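You operate a simulated robot arm through the tools that you are given. There is no shell and no other tool.

You are at the controls of a simulated robot arm. One attempt, no reset.

JOB
Load the magazine with the red pack of lids.
Fine: keeper aside, weight out, pack in, weight on the pack, keeper across; leave the gold pack. Where these are worked on the way, their far stop is far enough and under half their travel is too little: keeper.

The check looks at the end state, three seconds after you hand in, the way a careful person would. Anything else that was tipped, shoved, dropped, spilled or broken makes it a failure. A push-on lid holds only when it is set on centred and level and pressed home; a screw cap is set on level and turned clockwise until tight.

ROBOT AND FRAMES
A 6-joint arm with a two-finger gripper, fixed in place. Base frame: the origin is on the floor under the middle of its stand, x ahead of it, y to its left, z up; the work surface is at about z = 800. Readings come in mm, rad, newtons and seconds.
With the tool pointing down near the work surface it reaches from about 100 to 700 mm from the base axis. Its first joint turns from -1.152 to 1.152 rad. Payload 2.45 kg.
Tool frame: the origin (TCP) lies between the finger pads and is the grasp point; the fingertips stand 30 mm ahead of it; z points along the fingers, y is the line along which they close. The gripper opens to 106 mm; its body begins 79 mm behind the TCP.
Orientation is that of the tool frame in the base frame, as [roll, pitch, yaw] about the fixed x, y, z axes, in that order (R = Rz(yaw) Ry(pitch) Rx(roll)). With the fingers straight down and closing along the base's y, the tool's x points along the base's -x, its y along +y and its z along -z.

CONTROLS
- The arm moves only by the tool nudge_tool. Its arguments are lists of equal length, an entry for each row: "delta_pos": the shift along the base's x, y, z in mm, a list of three; "angular": the turn, a rotation vector about the base's x, y, z in rad, a list of three; "grip": the opening, from 0 (shut) to 1 (fully open). In form: {"delta_pos": [[dx, dy, dz], ...], "angular": [[wx, wy, wz], ...], "grip": [grip, ...]}. A call has 1 to 20 rows; each row shifts and turns the commanded pose from where the row before left it. Rows are played at 5 a second. More than 50 mm and 0.15 rad between two rows, or a gripper value outside its range, and nothing of the call is played. A pose out of reach is approached as far as the arm can. The call stops where the force on the tool passes 40 N (or 10 N more than at its start, if that is more) or the arm is blocked; 0.2 s more then pass. The fingers move at their own pace (about 153 mm/s each) and stop on an object; they squeeze with about 45 N. The grip force told is the motor's: it shows also when the fingers shut on nothing. Time passes only in rows, and 0.2 s behind the last, so rows that do not move let the fingers close. It gives the time, the measured TCP pose, the force on the tool (base axes), the opening and the grip force at its end, in the units of the frame above (readings bear some noise), with the torque about the TCP (base axes, N m) and any sound that the robot's microphone picked up.
- Cameras (640 x 400 px; columns grow to the right, rows downward): "scene" is fixed at [32.1, 392.3, 1424.6]; the picture's right is [-0.94, -0.35, 0.00], its down [-0.13, 0.35, -0.93] and it looks along [0.33, -0.87, -0.37] (base axes); focal length 266 px, centre (320, 200). "wrist" rides on the gripper at [76, -2, -106] in the tool frame; the picture's right is [0.02, 1.00, 0.00], its down [-0.78, 0.02, -0.62] and it looks along [-0.62, 0.01, 0.78] (tool axes); focal length 247 px, centre (320, 200).
- camera(camera): a new picture of that camera. It takes no simulated time.
- measure_at(camera, pixels): for up to 12 pixels [column, row] of the newest picture of that camera ("zoom" is the newest enlarged one), the place [x, y, z] in the base frame of the surface seen there, good to about 2 mm. It takes no simulated time.
- close_up(camera, box): a new picture of the part [left, top, right, bottom] of that camera's present view, enlarged. It takes no simulated time.
- hand_in(): hands the job in; it is judged then, once.

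Leave the gripper open and the arm clear of the work at the hand-in unless told otherwise.

The tools are called after ">>>" by a JSON object that holds its "op" and its "data". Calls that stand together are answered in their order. nudge_tool: Moves the arm, as the interface text tells. Its arguments: {"type":"object","properties":{"delta_pos":{"type":"array","items":{"type":"array","items":{"type":"number"}}},"angular":{"type":"array","items":{"type":"array","items":{"type":"number"}}},"grip":{"type":"array","items":{"type":"number"}}},"required":["delta_pos","angular","grip"]} The other tools are called the same way: camera (camera) takes a picture; measure_at (camera, pixels) gives the place of the surface under pixels of a picture; close_up (camera, box) takes an enlarged picture of a part of a camera's view; hand_in () hands the job in.

At the start:

```text
clock: 0.0
ee_pos: [297.0, -301.6, 1261.8]
orientation: [-3.141, 0.002, -3.139]
ft_force: [0.5, -0.4, -0.7]
moment: [0.0, 0.0, 0.02]
grip_width: 106.0
finger_force: 0.1
```

scene: 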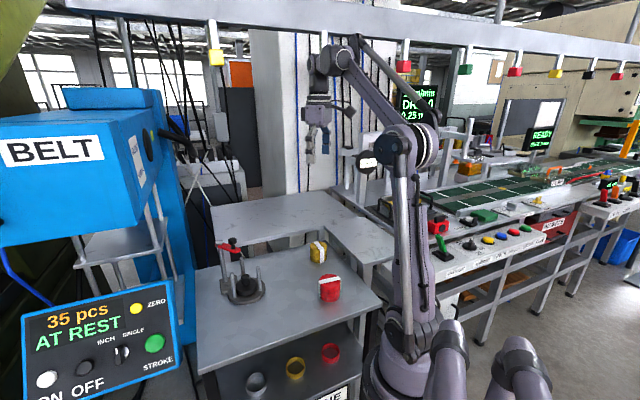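
wrist: 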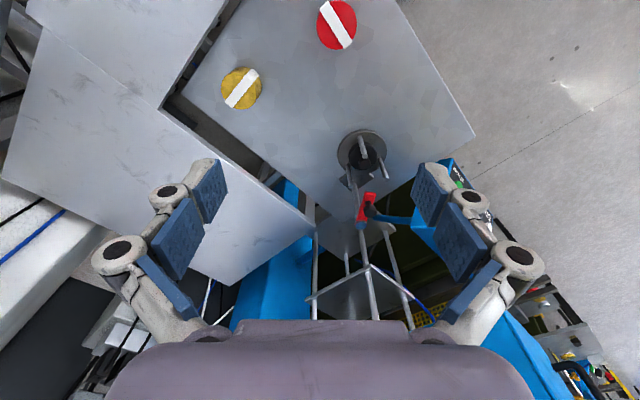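

I see the table with the magazine (rods with a red keeper) around pixel (240,275) in the scene view, plus the gold pack and red pack. I'll take enlarged pictures of these first.

>>> {"op": "close_up", "data": {"camera": "scene", "box": [190, 220, 290, 320]}}

>>> {"op": "close_up", "data": {"camera": "scene", "box": [190, 200, 400, 400]}}

>>> {"op": "close_up", "data": {"camera": "wrist", "box": [300, 100, 460, 240]}}

```text
4.00 times, centred on (240, 270) of scene
```

zoom: 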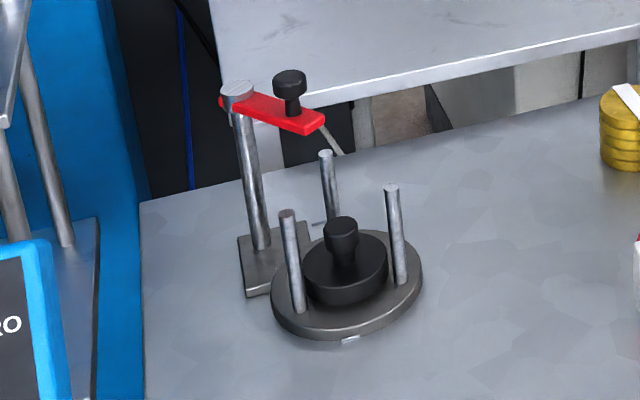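

```text
2.00 times, centred on (295, 300) of scene
```

zoom: 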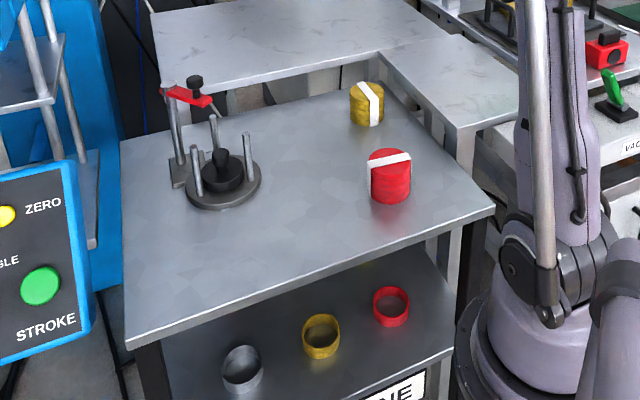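

```text
2.86 times, centred on (380, 170) of wrist
```

zoom: 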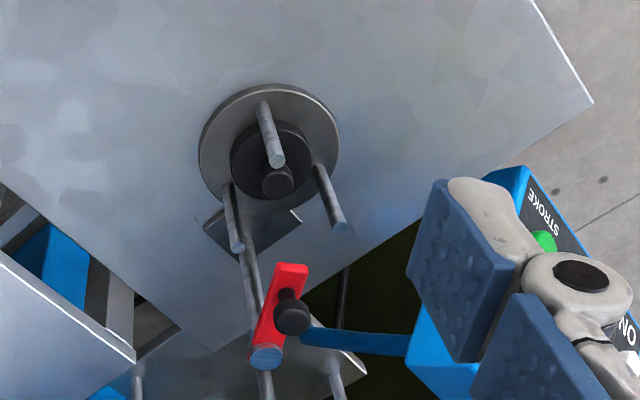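

I'll get the measurements for the magazine parts from the scene close-up: post top, keeper bar tip, knob, rods, weight, and base.

>>> {"op": "close_up", "data": {"camera": "scene", "box": [210, 230, 274, 310]}}

```text
5.00 times, centred on (242, 270) of scene
```

zoom: 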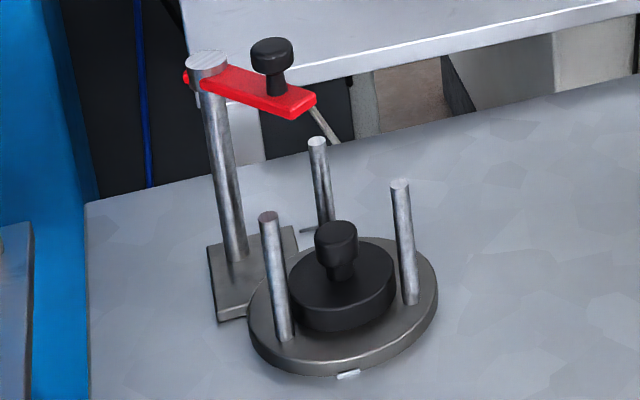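

Next I measure the key points on this close-up.

>>> {"op": "measure_at", "data": {"camera": "zoom", "pixels": [[207, 57], [300, 97], [271, 44], [317, 141], [399, 184], [268, 216], [336, 229], [310, 280], [380, 265], [335, 322], [300, 365], [425, 300]]}}

>>> {"op": "measure_at", "data": {"camera": "wrist", "pixels": [[366, 195], [373, 208], [365, 226], [397, 180], [368, 160], [383, 172], [357, 187], [400, 150], [340, 150]]}}

```text
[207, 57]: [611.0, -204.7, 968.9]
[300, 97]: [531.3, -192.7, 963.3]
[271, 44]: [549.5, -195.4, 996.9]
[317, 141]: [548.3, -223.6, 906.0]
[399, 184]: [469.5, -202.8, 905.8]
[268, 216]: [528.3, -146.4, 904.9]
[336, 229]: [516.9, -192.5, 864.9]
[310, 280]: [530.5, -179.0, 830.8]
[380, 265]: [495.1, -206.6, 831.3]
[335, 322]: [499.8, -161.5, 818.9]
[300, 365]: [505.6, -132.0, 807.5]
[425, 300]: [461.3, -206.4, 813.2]
```

```text
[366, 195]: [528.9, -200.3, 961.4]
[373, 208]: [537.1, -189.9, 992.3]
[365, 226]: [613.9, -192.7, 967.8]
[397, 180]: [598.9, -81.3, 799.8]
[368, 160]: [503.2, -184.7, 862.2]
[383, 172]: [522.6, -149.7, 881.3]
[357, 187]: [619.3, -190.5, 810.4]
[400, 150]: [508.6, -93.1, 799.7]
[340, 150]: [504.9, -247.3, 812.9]
```

The keeper bar runs from the post at about (612,-197) to a tip near (525,-195) at z≈962, so it lies across the magazine, whose centre is near (515,-191). Now I look at the packs.

>>> {"op": "close_up", "data": {"camera": "scene", "box": [296, 230, 360, 310]}}

>>> {"op": "close_up", "data": {"camera": "wrist", "box": [200, 0, 380, 120]}}

```text
5.00 times, centred on (328, 270) of scene
```

zoom: 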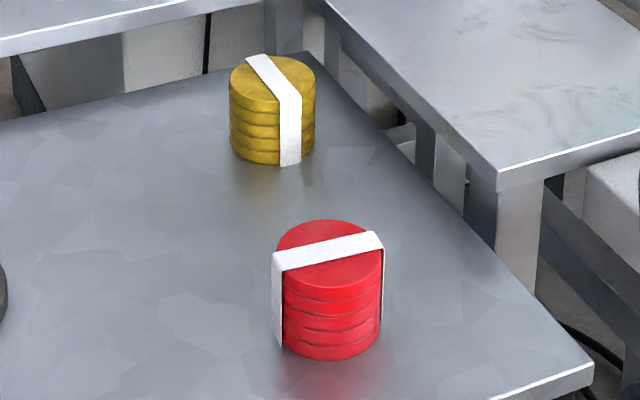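

```text
3.33 times, centred on (290, 60) of wrist
```

zoom: 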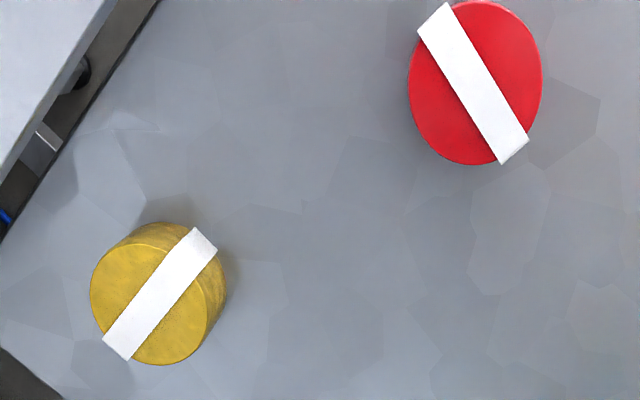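

I measure both packs: top edges, paper band ends and the foot.

>>> {"op": "measure_at", "data": {"camera": "zoom", "pixels": [[475, 85], [440, 15], [510, 145], [412, 90], [538, 80], [470, 160], [490, 8], [160, 295], [115, 345], [205, 240], [100, 270], [225, 290]]}}

>>> {"op": "camera", "data": {"camera": "scene"}}

>>> {"op": "camera", "data": {"camera": "wrist"}}

```text
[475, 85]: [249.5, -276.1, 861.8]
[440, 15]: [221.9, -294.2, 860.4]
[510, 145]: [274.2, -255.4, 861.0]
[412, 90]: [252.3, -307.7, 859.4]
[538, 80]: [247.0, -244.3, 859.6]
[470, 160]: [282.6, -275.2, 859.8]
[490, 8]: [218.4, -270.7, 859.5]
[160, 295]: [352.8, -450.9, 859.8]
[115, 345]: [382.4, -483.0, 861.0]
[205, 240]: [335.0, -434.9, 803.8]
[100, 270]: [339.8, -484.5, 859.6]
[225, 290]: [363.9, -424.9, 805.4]
```

```text
taken
```

scene: 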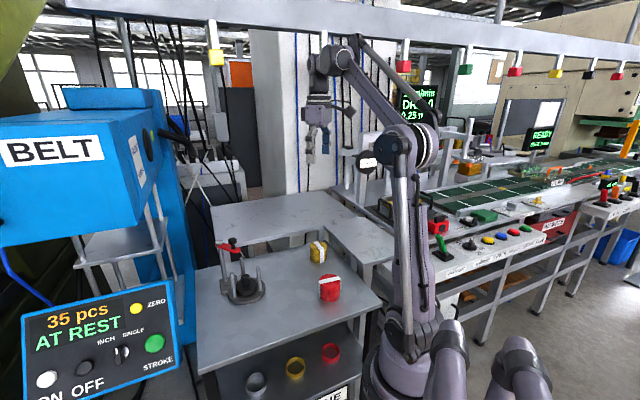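

```text
taken
```

wrist: 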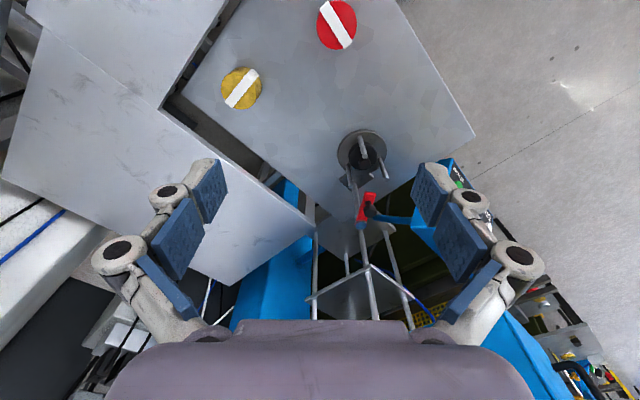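

The red pack is centred near (250,-276), about 65 mm wide and 60 mm tall. The three rod tops are at bearings of about 75°, 195° and 315° around (515,-191). I move the wrist camera nearer to the keeper, staying well above everything, to find out which way it swings.

>>> {"op": "nudge_tool", "data": {"delta_pos": [[20, 18, -25], [20, 18, -25], [20, 18, -25], [20, 18, -25], [20, 18, -25], [20, 18, -25], [0, 0, 0]], "angular": [[0, 0, 0], [0, 0, 0], [0, 0, 0], [0, 0, 0], [0, 0, 0], [0, 0, 0], [0, 0, 0]], "grip": [1, 1, 1, 1, 1, 1, 1]}}

>>> {"op": "camera", "data": {"camera": "wrist"}}

>>> {"op": "camera", "data": {"camera": "scene"}}

```text
clock: 1.6
ee_pos: [417.8, -193.5, 1111.7]
orientation: [-3.141, 0.001, -3.141]
ft_force: [-0.3, 0.1, 0.1]
moment: [-0.01, -0.02, -0.01]
grip_width: 106.0
finger_force: 0.0
```

```text
taken
```

wrist: 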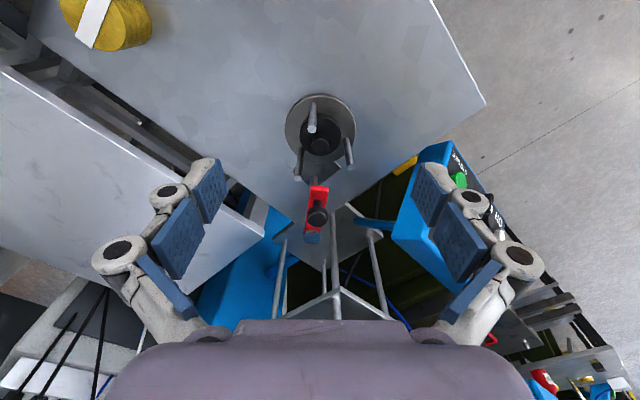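

```text
taken
```

scene: 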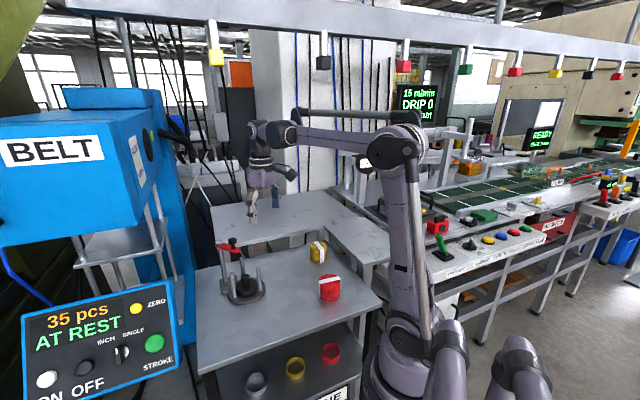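

The keeper is at about (316,212) in the wrist view. I enlarge it.

>>> {"op": "close_up", "data": {"camera": "wrist", "box": [270, 80, 366, 250]}}

>>> {"op": "close_up", "data": {"camera": "wrist", "box": [284, 170, 348, 250]}}

>>> {"op": "close_up", "data": {"camera": "scene", "box": [212, 230, 260, 270]}}

```text
2.35 times, centred on (318, 165) of wrist
```

zoom: 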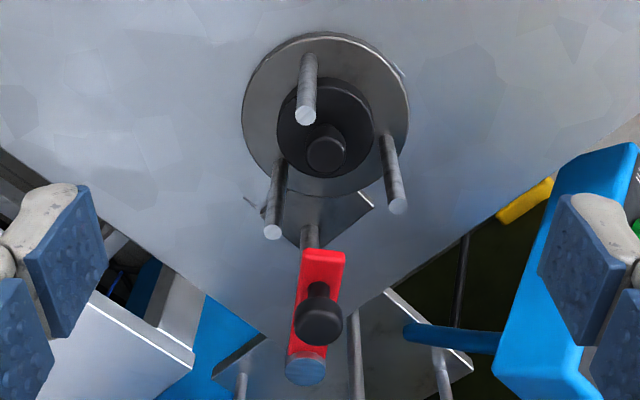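

```text
5.00 times, centred on (316, 210) of wrist
```

zoom: 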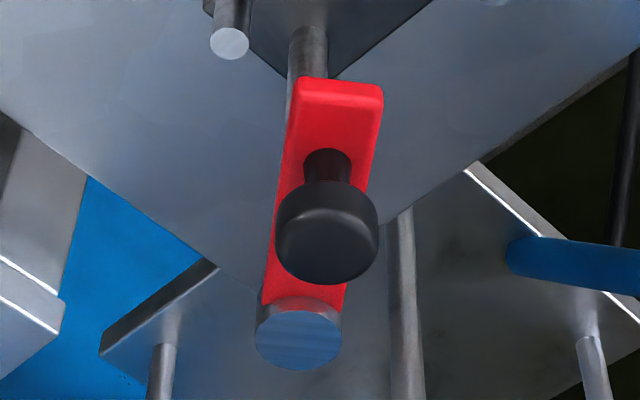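

```text
10.00 times, centred on (236, 250) of scene
```

zoom: 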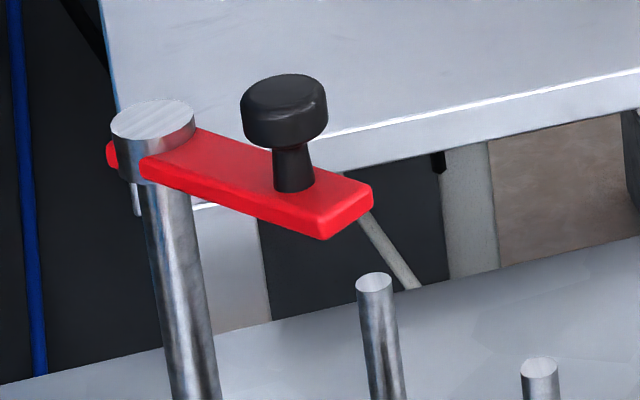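

I measure points on the post top, bar edges, tip and knob.

>>> {"op": "measure_at", "data": {"camera": "zoom", "pixels": [[153, 118], [120, 125], [185, 120], [350, 185], [310, 225], [285, 90], [285, 130], [292, 180], [375, 280], [210, 150], [180, 175]]}}

>>> {"op": "close_up", "data": {"camera": "wrist", "box": [284, 170, 348, 250]}}

```text
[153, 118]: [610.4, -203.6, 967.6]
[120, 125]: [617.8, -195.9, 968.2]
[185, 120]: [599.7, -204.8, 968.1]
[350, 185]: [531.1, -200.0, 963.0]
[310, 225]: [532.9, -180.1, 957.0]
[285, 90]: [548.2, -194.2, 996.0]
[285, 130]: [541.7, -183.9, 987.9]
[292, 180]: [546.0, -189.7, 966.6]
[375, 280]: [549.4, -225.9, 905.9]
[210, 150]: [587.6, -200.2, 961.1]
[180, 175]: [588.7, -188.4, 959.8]
```

```text
5.00 times, centred on (316, 210) of wrist
```

zoom: 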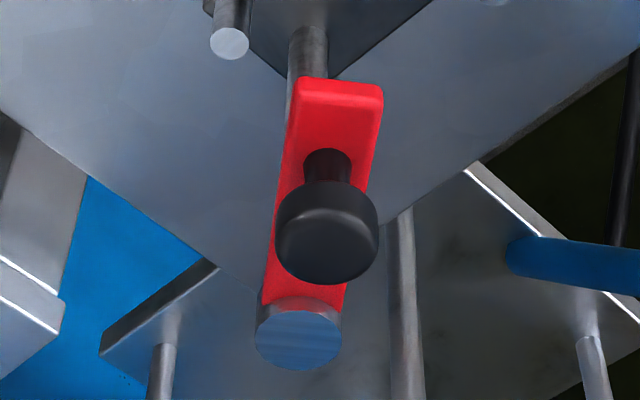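

>>> {"op": "measure_at", "data": {"camera": "zoom", "pixels": [[298, 335], [260, 335], [338, 340], [305, 85], [378, 88], [340, 120], [325, 165], [325, 240], [280, 230], [374, 230], [330, 190], [229, 43]]}}

```text
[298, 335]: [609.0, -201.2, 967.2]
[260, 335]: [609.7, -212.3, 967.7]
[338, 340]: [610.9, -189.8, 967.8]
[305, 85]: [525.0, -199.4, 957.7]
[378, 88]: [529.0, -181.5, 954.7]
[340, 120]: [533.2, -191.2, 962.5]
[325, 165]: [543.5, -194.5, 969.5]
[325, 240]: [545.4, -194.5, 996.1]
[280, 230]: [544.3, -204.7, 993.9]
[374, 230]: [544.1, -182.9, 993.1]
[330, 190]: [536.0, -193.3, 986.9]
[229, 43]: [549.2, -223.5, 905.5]
```

The post centre is near (609.5,-201), the bar points at the magazine centre (bearing about 174°), and the knob is at (545,-194), 22 mm wide, with its top at z 996. Next I check what lies on both sides of the post so that a swing hits nothing.

>>> {"op": "measure_at", "data": {"camera": "wrist", "pixels": [[335, 240], [375, 235], [285, 235], [372, 224], [400, 225], [410, 180], [345, 225], [200, 230], [260, 250], [340, 285], [330, 220], [388, 235]]}}

>>> {"op": "close_up", "data": {"camera": "wrist", "box": [180, 150, 480, 330]}}

>>> {"op": "close_up", "data": {"camera": "scene", "box": [60, 140, 300, 310]}}

```text
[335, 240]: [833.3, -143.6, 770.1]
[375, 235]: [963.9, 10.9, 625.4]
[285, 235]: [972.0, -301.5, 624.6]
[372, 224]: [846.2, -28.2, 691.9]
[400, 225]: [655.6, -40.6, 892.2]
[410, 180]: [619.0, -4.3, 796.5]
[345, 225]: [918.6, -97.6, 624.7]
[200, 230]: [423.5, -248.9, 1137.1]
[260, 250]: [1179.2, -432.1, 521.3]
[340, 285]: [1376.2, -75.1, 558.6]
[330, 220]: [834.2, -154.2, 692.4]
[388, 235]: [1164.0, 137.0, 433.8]
```

```text
2.13 times, centred on (330, 240) of wrist
```

zoom: 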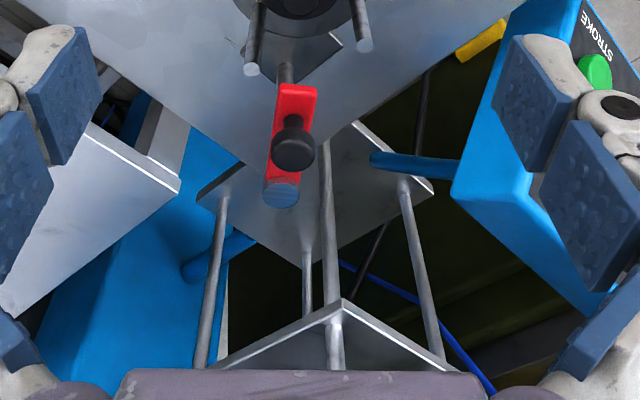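

```text
2.35 times, centred on (180, 225) of scene
```

zoom: 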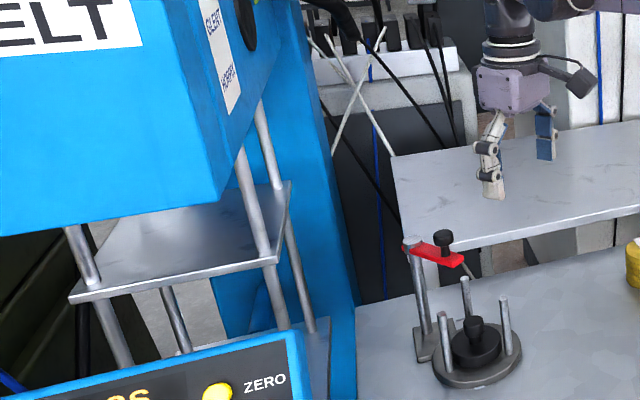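

Checking where the blue press head and its rods stand, relative to the gripper's working room.

>>> {"op": "measure_at", "data": {"camera": "scene", "pixels": [[140, 220], [50, 230], [150, 130], [175, 250], [160, 210], [180, 340], [30, 310], [160, 290], [180, 200], [165, 160], [100, 320], [300, 215]]}}

>>> {"op": "measure_at", "data": {"camera": "wrist", "pixels": [[362, 225], [430, 150], [420, 250], [400, 165], [260, 228], [264, 240], [130, 200], [240, 235], [300, 265], [220, 340]]}}

```text
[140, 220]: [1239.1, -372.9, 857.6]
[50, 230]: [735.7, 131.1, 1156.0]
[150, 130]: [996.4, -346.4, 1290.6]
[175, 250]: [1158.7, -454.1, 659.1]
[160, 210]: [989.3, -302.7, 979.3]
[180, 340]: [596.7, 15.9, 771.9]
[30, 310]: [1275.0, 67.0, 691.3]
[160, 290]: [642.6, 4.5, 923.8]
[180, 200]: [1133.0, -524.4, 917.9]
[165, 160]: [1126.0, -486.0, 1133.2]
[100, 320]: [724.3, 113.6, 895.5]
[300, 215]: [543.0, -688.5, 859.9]
```

```text
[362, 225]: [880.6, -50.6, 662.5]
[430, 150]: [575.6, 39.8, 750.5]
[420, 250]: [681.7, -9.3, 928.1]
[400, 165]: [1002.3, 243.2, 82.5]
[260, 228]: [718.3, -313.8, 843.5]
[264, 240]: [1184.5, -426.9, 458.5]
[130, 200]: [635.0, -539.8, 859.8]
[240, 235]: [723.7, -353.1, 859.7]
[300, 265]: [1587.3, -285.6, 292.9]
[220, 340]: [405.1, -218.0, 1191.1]
```

Both sides of the keeper are clear: the control box is at y > -10 and the next table is lower, at z 860. I'll straddle the keeper knob and bar with the fingers. First I go to a point above the knob, lining the closing axis up across the bar (a turn of -0.11 rad).

>>> {"op": "nudge_tool", "data": {"delta_pos": [[32, -0.2, -12], [32, -0.2, -12], [32, -0.2, -12], [32, -0.2, -12], [0, 0, -10], [0, 0, 0]], "angular": [[0, 0, -0.03], [0, 0, -0.03], [0, 0, -0.03], [0, 0, -0.02], [0, 0, 0], [0, 0, 0]], "grip": [0.6, 0.6, 0.6, 0.6, 0.6, 0.6]}}

>>> {"op": "camera", "data": {"camera": "wrist"}}

>>> {"op": "close_up", "data": {"camera": "scene", "box": [190, 190, 300, 310]}}

```text
clock: 3.0
ee_pos: [546.6, -194.3, 1053.8]
orientation: [3.14, 0.002, 3.034]
ft_force: [0.0, 0.2, 0.5]
moment: [0.04, 0.0, -0.02]
grip_width: 63.7
finger_force: 0.1
```

```text
taken
```

wrist: 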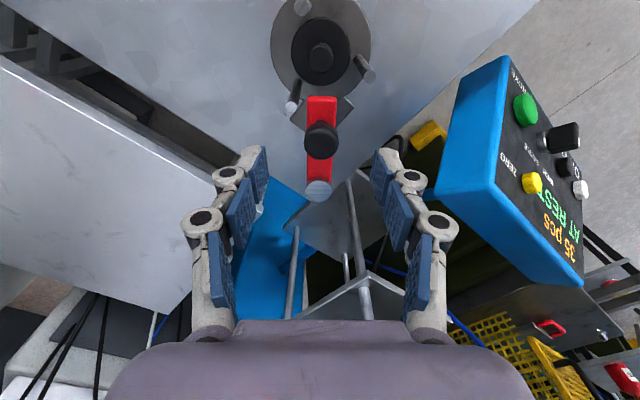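

```text
3.33 times, centred on (245, 250) of scene
```

zoom: 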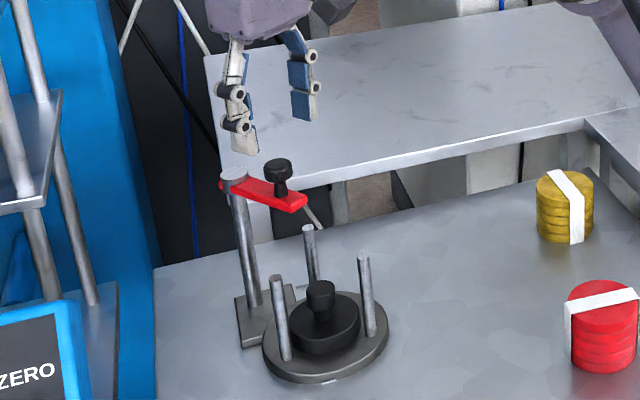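

The knob at (320,140) sits centred between the fingertips. I go down about 69 mm so the tips straddle the bar, in steps, watching the force.

>>> {"op": "nudge_tool", "data": {"delta_pos": [[0, 0, -25], [0, 0, -25], [0, 0, -19], [0, 0, 0]], "angular": [[0, 0, 0], [0, 0, 0], [0, 0, 0], [0, 0, 0]], "grip": [0.6, 0.6, 0.6, 0.6]}}

>>> {"op": "camera", "data": {"camera": "wrist"}}

>>> {"op": "close_up", "data": {"camera": "scene", "box": [200, 200, 290, 290]}}

```text
clock: 4.0
ee_pos: [544.6, -193.9, 985.0]
orientation: [3.14, 0.003, 3.035]
ft_force: [0.7, -0.7, -0.3]
moment: [0.01, 0.0, -0.01]
grip_width: 63.6
finger_force: 0.1
```

```text
taken
```

wrist: 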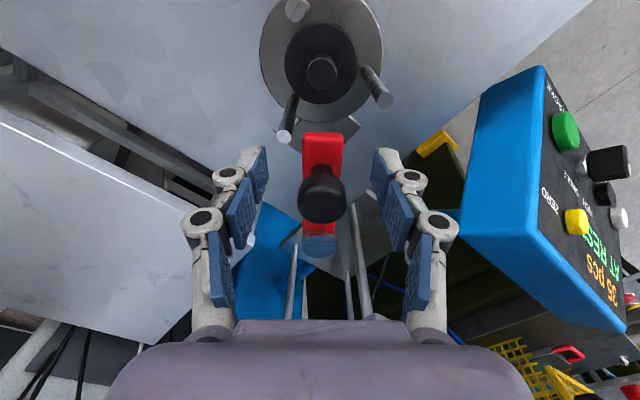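

```text
4.44 times, centred on (245, 245) of scene
```

zoom: 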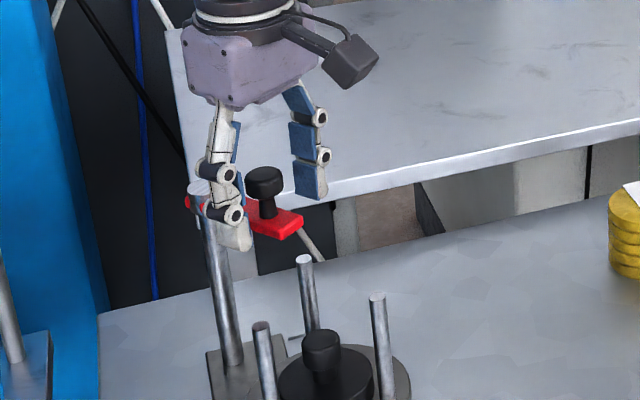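

The fingers straddle the knob and bar. I close them to a loose cage of about 30 mm and see how that settles.

>>> {"op": "nudge_tool", "data": {"delta_pos": [[0, 0, 0], [0, 0, 0], [0, 0, 0]], "angular": [[0, 0, 0], [0, 0, 0], [0, 0, 0]], "grip": [0.4, 0.29, 0.29]}}

>>> {"op": "close_up", "data": {"camera": "wrist", "box": [220, 110, 420, 260]}}

```text
clock: 4.8
ee_pos: [545.3, -194.4, 984.7]
orientation: [-3.14, 0.002, 3.033]
ft_force: [-0.5, 0.5, 0.6]
moment: [0.0, 0.0, 0.04]
grip_width: 30.6
finger_force: 0.1
```

```text
2.67 times, centred on (320, 185) of wrist
```

zoom: 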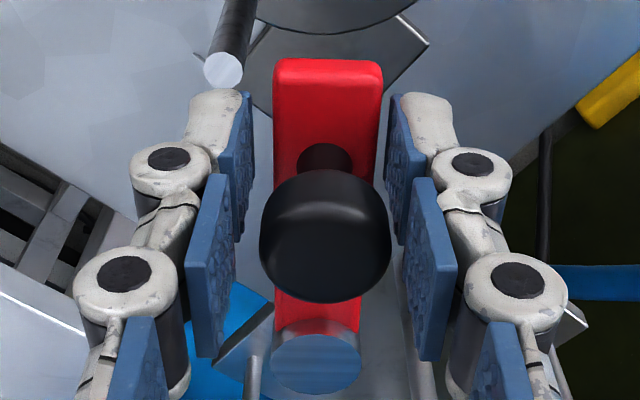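

The cage is centred around the knob with about 4 mm of free room on each side. I try a small move toward +y (8 mm in 2 mm steps) and read the force to see whether the keeper gives that way.

>>> {"op": "nudge_tool", "data": {"delta_pos": [[0.2, 2, 0], [0.2, 2, 0], [0.2, 2, 0], [0.2, 2, 0], [0, 0, 0]], "angular": [[0, 0, 0], [0, 0, 0], [0, 0, 0], [0, 0, 0], [0, 0, 0]], "grip": [0.29, 0.29, 0.29, 0.29, 0.29]}}

>>> {"op": "close_up", "data": {"camera": "wrist", "box": [220, 110, 420, 260]}}

```text
clock: 6.0
ee_pos: [546.0, -185.8, 985.0]
orientation: [3.142, 0.001, 3.034]
ft_force: [0.5, -2.2, 0.6]
moment: [-0.07, -0.03, -0.02]
grip_width: 31.5
finger_force: 0.7
```

```text
2.67 times, centred on (320, 185) of wrist
```

zoom: 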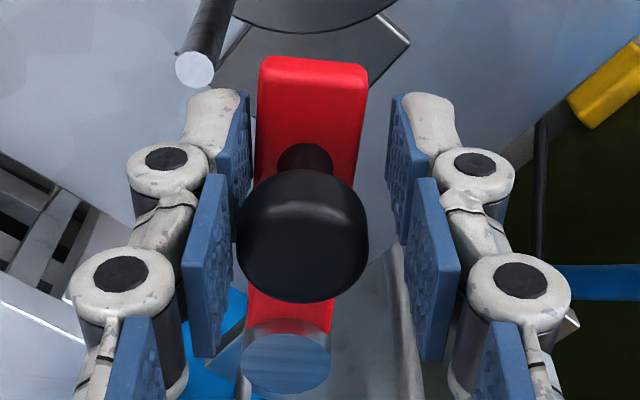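

There is a light contact of 2 N on the tool. I measure the knob and tip to see whether the bar has turned.

>>> {"op": "measure_at", "data": {"camera": "zoom", "pixels": [[302, 250], [250, 240], [362, 240], [290, 66], [345, 72], [285, 355]]}}

>>> {"op": "nudge_tool", "data": {"delta_pos": [[0.2, 2, 0], [0.2, 2, 0], [0, 0, 0]], "angular": [[0, 0, 0], [0, 0, 0], [0, 0, 0]], "grip": [0.29, 0.29, 0.29]}}

>>> {"op": "close_up", "data": {"camera": "wrist", "box": [220, 110, 420, 260]}}

```text
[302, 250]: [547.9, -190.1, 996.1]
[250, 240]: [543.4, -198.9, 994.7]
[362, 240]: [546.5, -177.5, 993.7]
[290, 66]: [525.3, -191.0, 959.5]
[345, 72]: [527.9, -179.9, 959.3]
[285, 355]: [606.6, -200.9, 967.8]
```

```text
clock: 6.8
ee_pos: [546.3, -182.7, 985.8]
orientation: [3.141, 0.002, 3.032]
ft_force: [-0.4, -0.7, 0.1]
moment: [-0.01, 0.02, -0.01]
grip_width: 31.4
finger_force: 0.2
```

```text
2.67 times, centred on (320, 185) of wrist
```

zoom: 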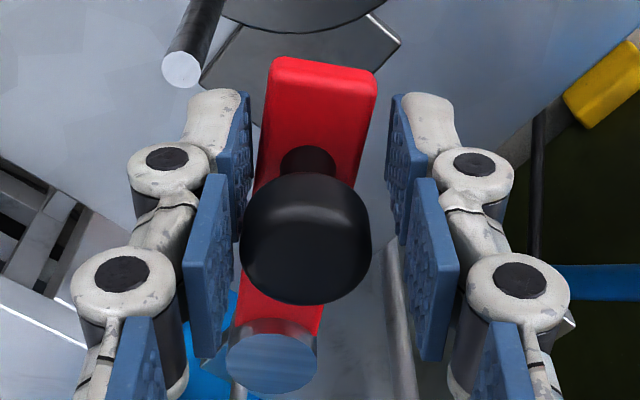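

The bar turns toward +y with under 3 N, so that is the opening direction. I carry on along the arc around the post (609.5,-201), turning the tool with it.

>>> {"op": "nudge_tool", "data": {"delta_pos": [[3.1, 4.5, 0], [2.2, 5.2, 0], [2.7, 4.9, 0], [3.1, 4.7, 0], [3.5, 4.4, 0], [3.9, 4.1, 0], [0, 0, 0]], "angular": [[0, 0, -0.108], [0, 0, -0.108], [0, 0, -0.108], [0, 0, -0.108], [0, 0, -0.108], [0, 0, -0.108], [0, 0, 0]], "grip": [0.29, 0.29, 0.29, 0.29, 0.29, 0.29, 0.29]}}

>>> {"op": "close_up", "data": {"camera": "wrist", "box": [220, 110, 420, 260]}}

>>> {"op": "close_up", "data": {"camera": "scene", "box": [190, 190, 300, 310]}}

```text
clock: 8.4
ee_pos: [565.9, -154.4, 985.2]
orientation: [-3.142, 0.001, 2.382]
ft_force: [-0.6, -0.1, 0.8]
moment: [0.0, 0.01, 0.0]
grip_width: 30.9
finger_force: 0.7
```

```text
2.67 times, centred on (320, 185) of wrist
```

zoom: 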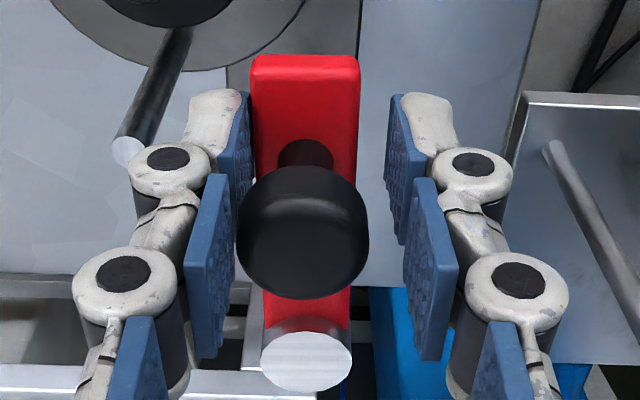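

```text
3.33 times, centred on (245, 250) of scene
```

zoom: 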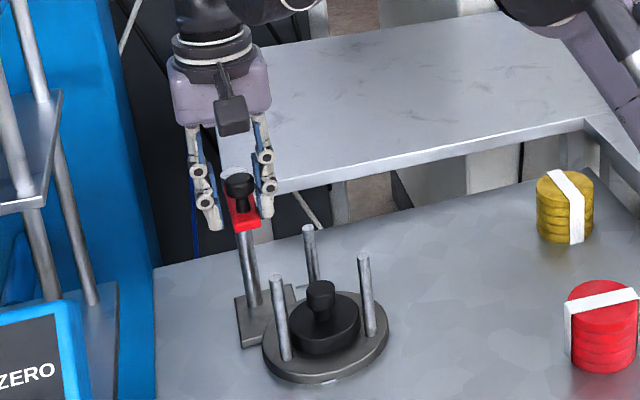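

The keeper follows smoothly with almost no force. I continue along the arc for another 25°.

>>> {"op": "nudge_tool", "data": {"delta_pos": [[4.2, 3.7, 0], [4.5, 3.4, 0], [4.8, 2.9, 0], [5.1, 2.5, 0], [5.2, 2.1, 0], [0, 0, 0]], "angular": [[0, 0, -0.087], [0, 0, -0.087], [0, 0, -0.087], [0, 0, -0.087], [0, 0, -0.087], [0, 0, 0]], "grip": [0.29, 0.29, 0.29, 0.29, 0.29, 0.29]}}

>>> {"op": "close_up", "data": {"camera": "wrist", "box": [220, 110, 420, 260]}}

```text
clock: 9.8
ee_pos: [590.1, -140.2, 985.0]
orientation: [3.141, 0.001, 1.949]
ft_force: [0.2, 0.6, 0.3]
moment: [0.01, 0.0, -0.01]
grip_width: 30.9
finger_force: 0.4
```

```text
2.67 times, centred on (320, 185) of wrist
```

zoom: 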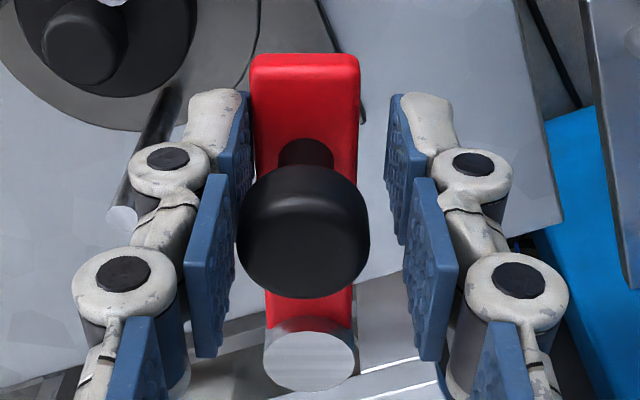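

About 60° of swing so far, still free. I continue in 15° more, in half-size steps.

>>> {"op": "nudge_tool", "data": {"delta_pos": [[2.7, 0.8, 0], [2.7, 0.8, 0], [2.75, 0.55, 0], [2.75, 0.55, 0], [2.8, 0.3, 0], [2.8, 0.3, 0], [0, 0, 0]], "angular": [[0, 0, -0.0435], [0, 0, -0.0435], [0, 0, -0.0435], [0, 0, -0.0435], [0, 0, -0.0435], [0, 0, -0.0435], [0, 0, 0]], "grip": [0.29, 0.29, 0.29, 0.29, 0.29, 0.29, 0.29]}}

>>> {"op": "close_up", "data": {"camera": "wrist", "box": [220, 110, 420, 260]}}

```text
clock: 11.4
ee_pos: [607.3, -135.8, 984.1]
orientation: [-3.141, 0.002, 1.688]
ft_force: [-1.7, -0.1, 0.2]
moment: [-0.01, 0.01, 0.0]
grip_width: 30.9
finger_force: 0.1
```

```text
2.67 times, centred on (320, 185) of wrist
```

zoom: 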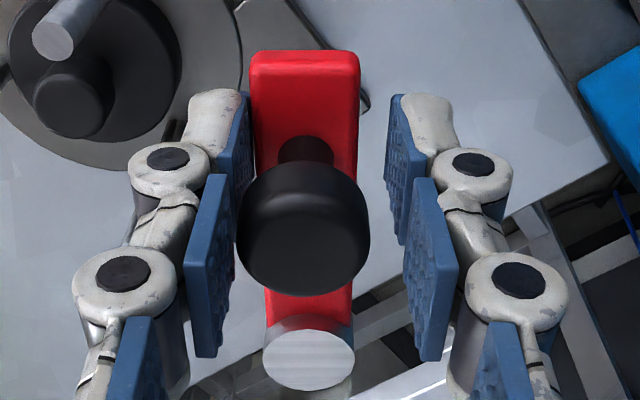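

Still free. I continue in half-size steps past the 90° mark, looking for the stop.

>>> {"op": "nudge_tool", "data": {"delta_pos": [[2.8, 0.1, 0], [2.8, 0.1, 0], [2.8, -0.2, 0], [2.8, -0.2, 0], [0, 0, 0]], "angular": [[0, 0, -0.0435], [0, 0, -0.0435], [0, 0, -0.0435], [0, 0, -0.0435], [0, 0, 0]], "grip": [0.29, 0.29, 0.29, 0.29, 0.29]}}

>>> {"op": "close_up", "data": {"camera": "wrist", "box": [220, 110, 420, 260]}}

```text
clock: 12.6
ee_pos: [617.0, -135.5, 983.7]
orientation: [-3.141, 0.002, 1.516]
ft_force: [0.2, -1.5, -0.5]
moment: [0.01, -0.01, 0.0]
grip_width: 31.0
finger_force: 0.2
```

```text
2.67 times, centred on (320, 185) of wrist
```

zoom: 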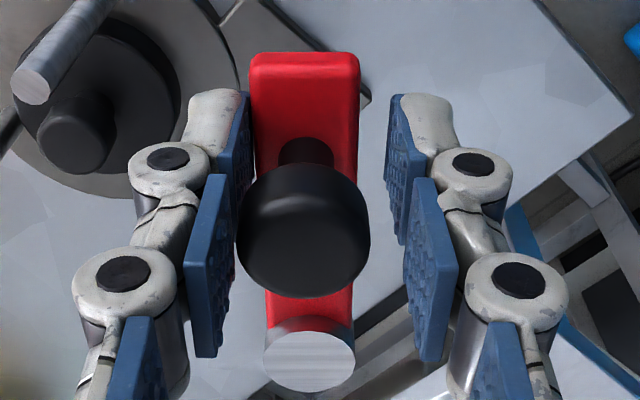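

No stop yet; the keeper has swung about 86°. I continue another 10°.

>>> {"op": "nudge_tool", "data": {"delta_pos": [[2.8, -0.4, 0], [2.8, -0.4, 0], [2.75, -0.65, 0], [2.75, -0.65, 0], [0, 0, 0]], "angular": [[0, 0, -0.0435], [0, 0, -0.0435], [0, 0, -0.0435], [0, 0, -0.0435], [0, 0, 0]], "grip": [0.29, 0.29, 0.29, 0.29, 0.29]}}

>>> {"op": "close_up", "data": {"camera": "wrist", "box": [220, 110, 420, 260]}}

>>> {"op": "close_up", "data": {"camera": "scene", "box": [190, 190, 300, 310]}}

```text
clock: 13.8
ee_pos: [628.0, -139.2, 985.5]
orientation: [3.141, 0.002, 1.34]
ft_force: [-0.6, 0.4, -0.6]
moment: [-0.03, -0.02, -0.01]
grip_width: 31.1
finger_force: 0.3
```

```text
2.67 times, centred on (320, 185) of wrist
```

zoom: 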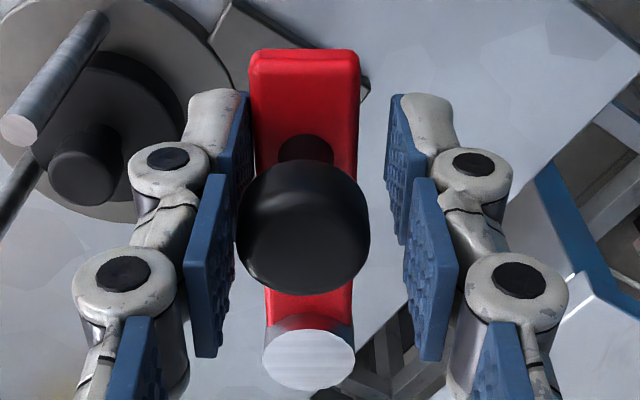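

```text
3.33 times, centred on (245, 250) of scene
```

zoom: 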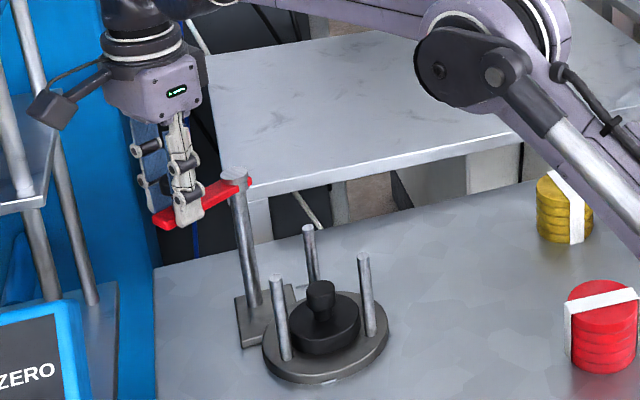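

Swung about 97° with no stop. I continue 10° more.

>>> {"op": "nudge_tool", "data": {"delta_pos": [[2.65, -0.9, 0], [2.65, -0.9, 0], [2.6, -1.1, 0], [2.6, -1.1, 0], [0, 0, 0]], "angular": [[0, 0, -0.0435], [0, 0, -0.0435], [0, 0, -0.0435], [0, 0, -0.0435], [0, 0, 0]], "grip": [0.29, 0.29, 0.29, 0.29, 0.29]}}

>>> {"op": "close_up", "data": {"camera": "wrist", "box": [220, 110, 420, 260]}}

```text
clock: 15.0
ee_pos: [637.8, -142.1, 984.4]
orientation: [3.141, 0.002, 1.167]
ft_force: [-0.8, 0.8, 0.3]
moment: [0.02, 0.0, 0.01]
grip_width: 30.8
finger_force: 0.7
```

```text
2.67 times, centred on (320, 185) of wrist
```

zoom: 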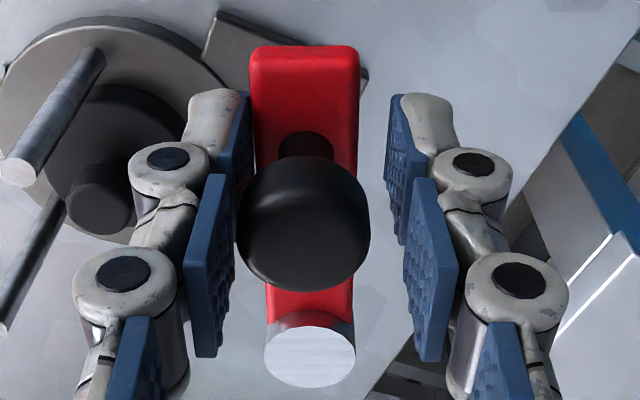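

Swung about 107°, still free. Another 10°.

>>> {"op": "nudge_tool", "data": {"delta_pos": [[2.45, -1.35, 0], [2.45, -1.35, 0], [2.35, -1.55, 0], [2.35, -1.55, 0], [0, 0, 0]], "angular": [[0, 0, -0.0435], [0, 0, -0.0435], [0, 0, -0.0435], [0, 0, -0.0435], [0, 0, 0]], "grip": [0.29, 0.29, 0.29, 0.29, 0.29]}}

>>> {"op": "close_up", "data": {"camera": "wrist", "box": [220, 110, 420, 260]}}

```text
clock: 16.2
ee_pos: [648.1, -150.8, 983.9]
orientation: [3.141, 0.002, 0.994]
ft_force: [-0.1, 0.6, 0.5]
moment: [0.03, 0.0, 0.02]
grip_width: 30.9
finger_force: 0.1
```

```text
2.67 times, centred on (320, 185) of wrist
```

zoom: 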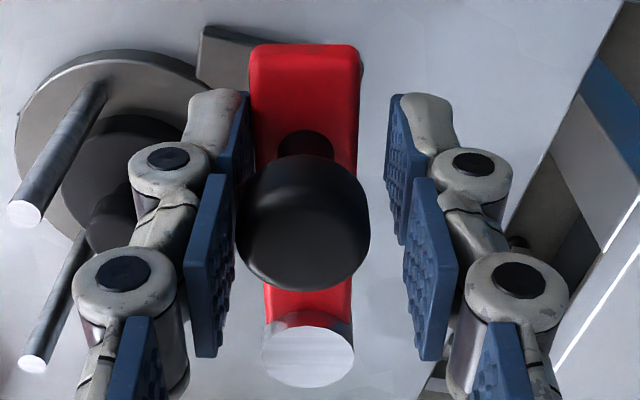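

Still free at about 117°. Another 10°, keeping an eye on force.

>>> {"op": "nudge_tool", "data": {"delta_pos": [[2.2, -1.75, 0], [2.2, -1.75, 0], [2.05, -1.95, 0], [2.05, -1.95, 0], [0, 0, 0]], "angular": [[0, 0, -0.0435], [0, 0, -0.0435], [0, 0, -0.0435], [0, 0, -0.0435], [0, 0, 0]], "grip": [0.29, 0.29, 0.29, 0.29, 0.29]}}

>>> {"op": "close_up", "data": {"camera": "wrist", "box": [220, 110, 420, 260]}}

>>> {"op": "close_up", "data": {"camera": "scene", "box": [190, 190, 300, 310]}}

```text
clock: 17.4
ee_pos: [657.9, -156.1, 985.6]
orientation: [-3.142, 0.003, 0.82]
ft_force: [0.0, 0.3, 0.0]
moment: [0.0, -0.01, 0.0]
grip_width: 30.4
finger_force: 0.0
```

```text
2.67 times, centred on (320, 185) of wrist
```

zoom: 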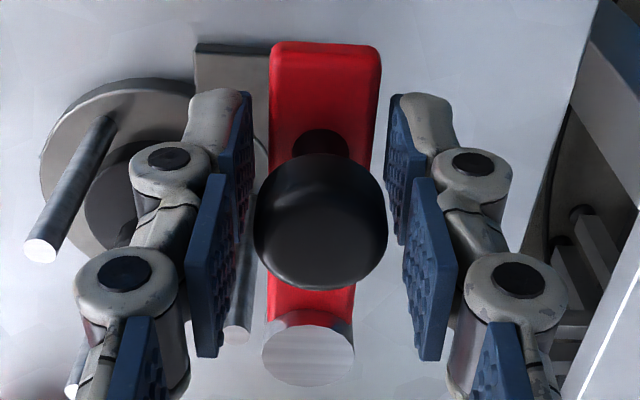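

```text
3.33 times, centred on (245, 250) of scene
```

zoom: 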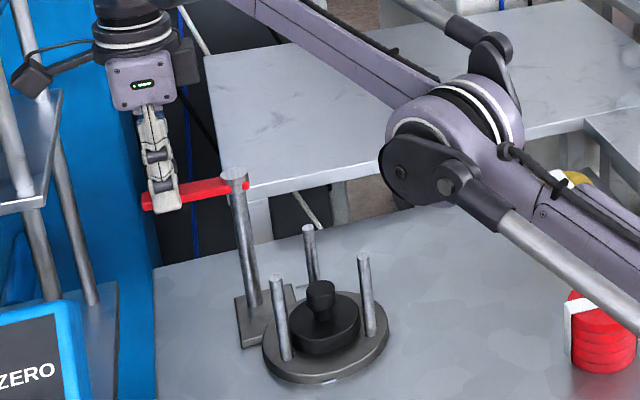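

The knob now sits centred in the cage with no contact. I measure where the bar is to see the actual swing angle.

>>> {"op": "close_up", "data": {"camera": "wrist", "box": [220, 110, 420, 260]}}

>>> {"op": "measure_at", "data": {"camera": "zoom", "pixels": [[320, 230], [280, 55], [372, 58], [310, 350], [265, 350], [352, 350]]}}

```text
2.67 times, centred on (320, 185) of wrist
```

zoom: 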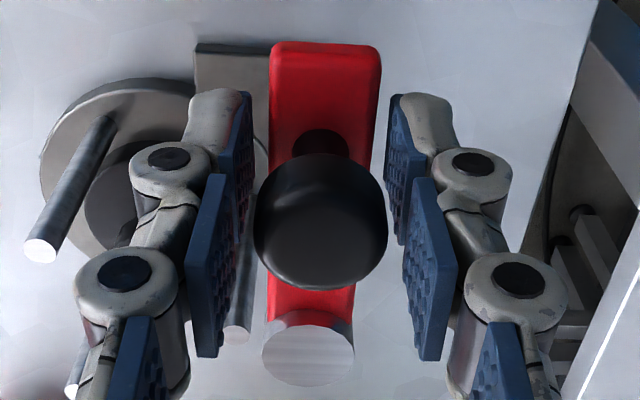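

```text
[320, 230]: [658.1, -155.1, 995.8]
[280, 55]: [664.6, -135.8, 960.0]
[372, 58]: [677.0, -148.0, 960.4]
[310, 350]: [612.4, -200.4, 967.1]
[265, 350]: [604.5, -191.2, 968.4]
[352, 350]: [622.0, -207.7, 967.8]
```

The knob is at (658,-155), 129° from where it began, and the post centre refines to about (612,-200). I go another 10° to see whether the stop is near.

>>> {"op": "nudge_tool", "data": {"delta_pos": [[1.85, -2.1, 0], [1.85, -2.1, 0], [1.7, -2.25, 0], [1.7, -2.25, 0], [0, 0, 0]], "angular": [[0, 0, -0.0435], [0, 0, -0.0435], [0, 0, -0.0435], [0, 0, -0.0435], [0, 0, 0]], "grip": [0.29, 0.29, 0.29, 0.29, 0.29]}}

>>> {"op": "close_up", "data": {"camera": "wrist", "box": [220, 110, 420, 260]}}

>>> {"op": "measure_at", "data": {"camera": "zoom", "pixels": [[320, 230], [310, 350]]}}

```text
clock: 18.6
ee_pos: [650.3, -162.6, 981.7]
orientation: [-3.14, 0.002, 0.646]
ft_force: [0.1, 0.5, 0.5]
moment: [0.0, -0.03, -0.01]
grip_width: 30.8
finger_force: 0.1
out of reach, approached as far as the arm can: row 1
```

```text
2.67 times, centred on (320, 185) of wrist
```

zoom: 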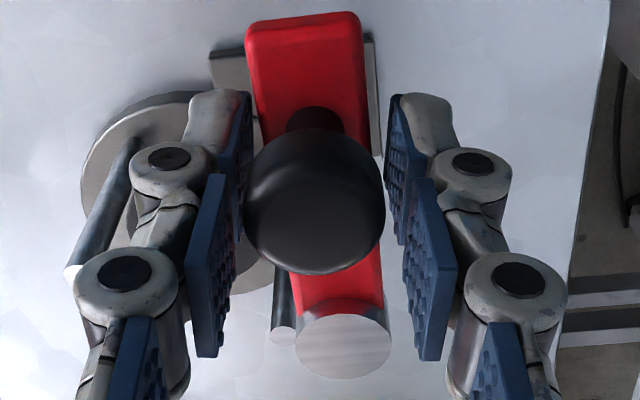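

```text
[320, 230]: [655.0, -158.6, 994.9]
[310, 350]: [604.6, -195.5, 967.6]
```

The arm has reached its limit here (650,-163). The keeper stands about 130° round from "across", clear of the magazine. I open the fingers to let go without moving.

>>> {"op": "nudge_tool", "data": {"delta_pos": [[0, 0, 0], [0, 0, 0], [0, 0, 0]], "angular": [[0, 0, 0], [0, 0, 0], [0, 0, 0]], "grip": [0.6, 0.6, 0.6]}}

>>> {"op": "close_up", "data": {"camera": "wrist", "box": [180, 80, 460, 260]}}

>>> {"op": "close_up", "data": {"camera": "scene", "box": [190, 190, 300, 310]}}

```text
clock: 19.4
ee_pos: [651.8, -162.0, 981.3]
orientation: [3.141, 0.002, 0.647]
ft_force: [-0.4, -0.6, -0.4]
moment: [-0.04, 0.02, 0.0]
grip_width: 63.5
finger_force: 0.1
```

```text
2.22 times, centred on (320, 170) of wrist
```

zoom: 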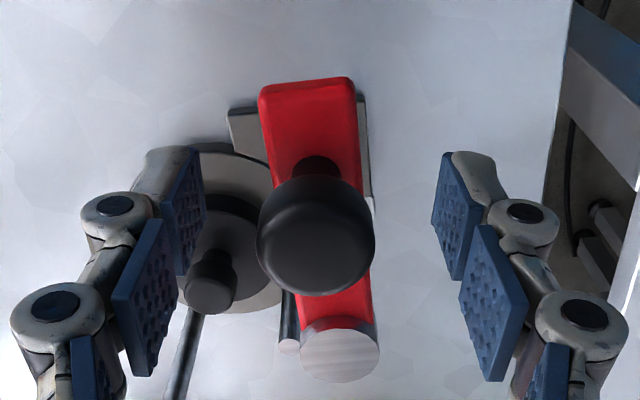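

```text
3.33 times, centred on (245, 250) of scene
```

zoom: 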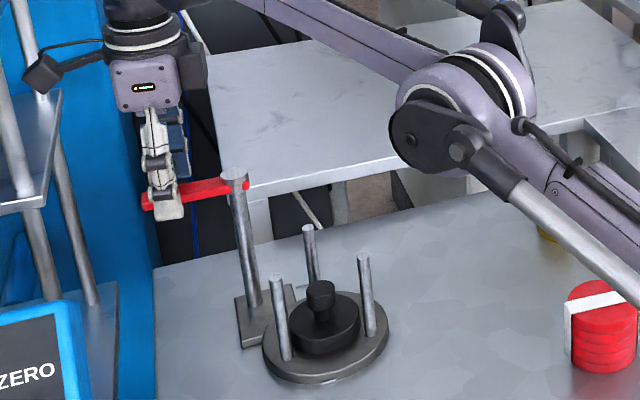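

The keeper stays put with the fingers open around it. I rise in small steps, easing back toward the base, and check that the pose follows.

>>> {"op": "nudge_tool", "data": {"delta_pos": [[-2, 0, 8], [-2, 0, 8], [0, 0, 0]], "angular": [[0, 0, 0], [0, 0, 0], [0, 0, 0]], "grip": [0.6, 0.6, 0.6]}}

>>> {"op": "close_up", "data": {"camera": "wrist", "box": [180, 80, 460, 260]}}

```text
clock: 20.2
ee_pos: [646.5, -161.5, 997.8]
orientation: [3.141, 0.002, 0.645]
ft_force: [-0.1, 0.3, 0.3]
moment: [0.0, -0.01, 0.0]
grip_width: 63.6
finger_force: 0.1
```

```text
2.22 times, centred on (320, 170) of wrist
```

zoom: 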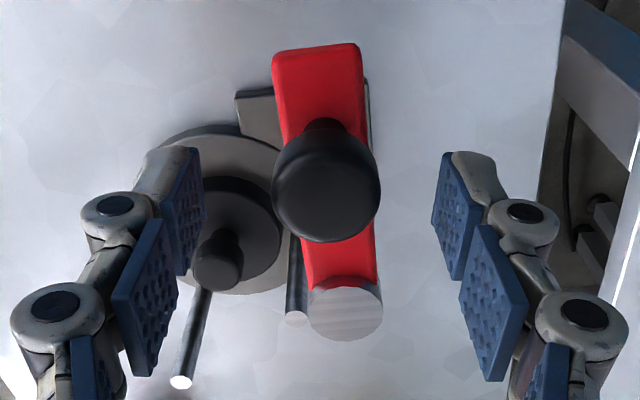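

The pose follows from the reached point. I rise clear of the knob (tips need z > 1000) and pull back.

>>> {"op": "nudge_tool", "data": {"delta_pos": [[-4, 0, 18], [-6, 0, 20], [-8, 0, 20], [0, 0, 0]], "angular": [[0, 0, 0], [0, 0, 0], [0, 0, 0], [0, 0, 0]], "grip": [0.6, 0.6, 0.6, 0.6]}}

>>> {"op": "close_up", "data": {"camera": "scene", "box": [190, 170, 300, 310]}}

```text
clock: 21.2
ee_pos: [628.7, -162.2, 1055.7]
orientation: [-3.142, 0.001, 0.645]
ft_force: [0.3, 0.9, 0.6]
moment: [0.01, 0.02, 0.0]
grip_width: 63.4
finger_force: 0.0
```

```text
2.86 times, centred on (245, 240) of scene
```

zoom: 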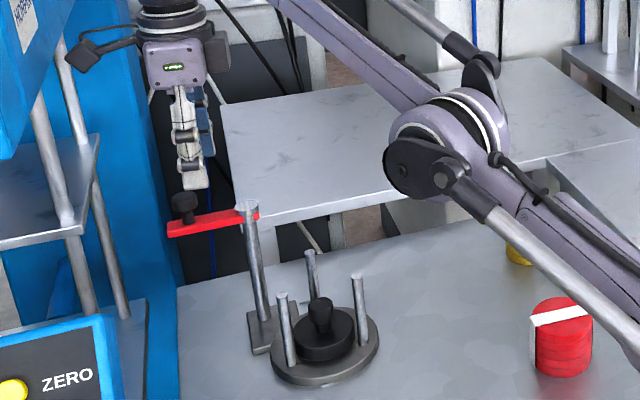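

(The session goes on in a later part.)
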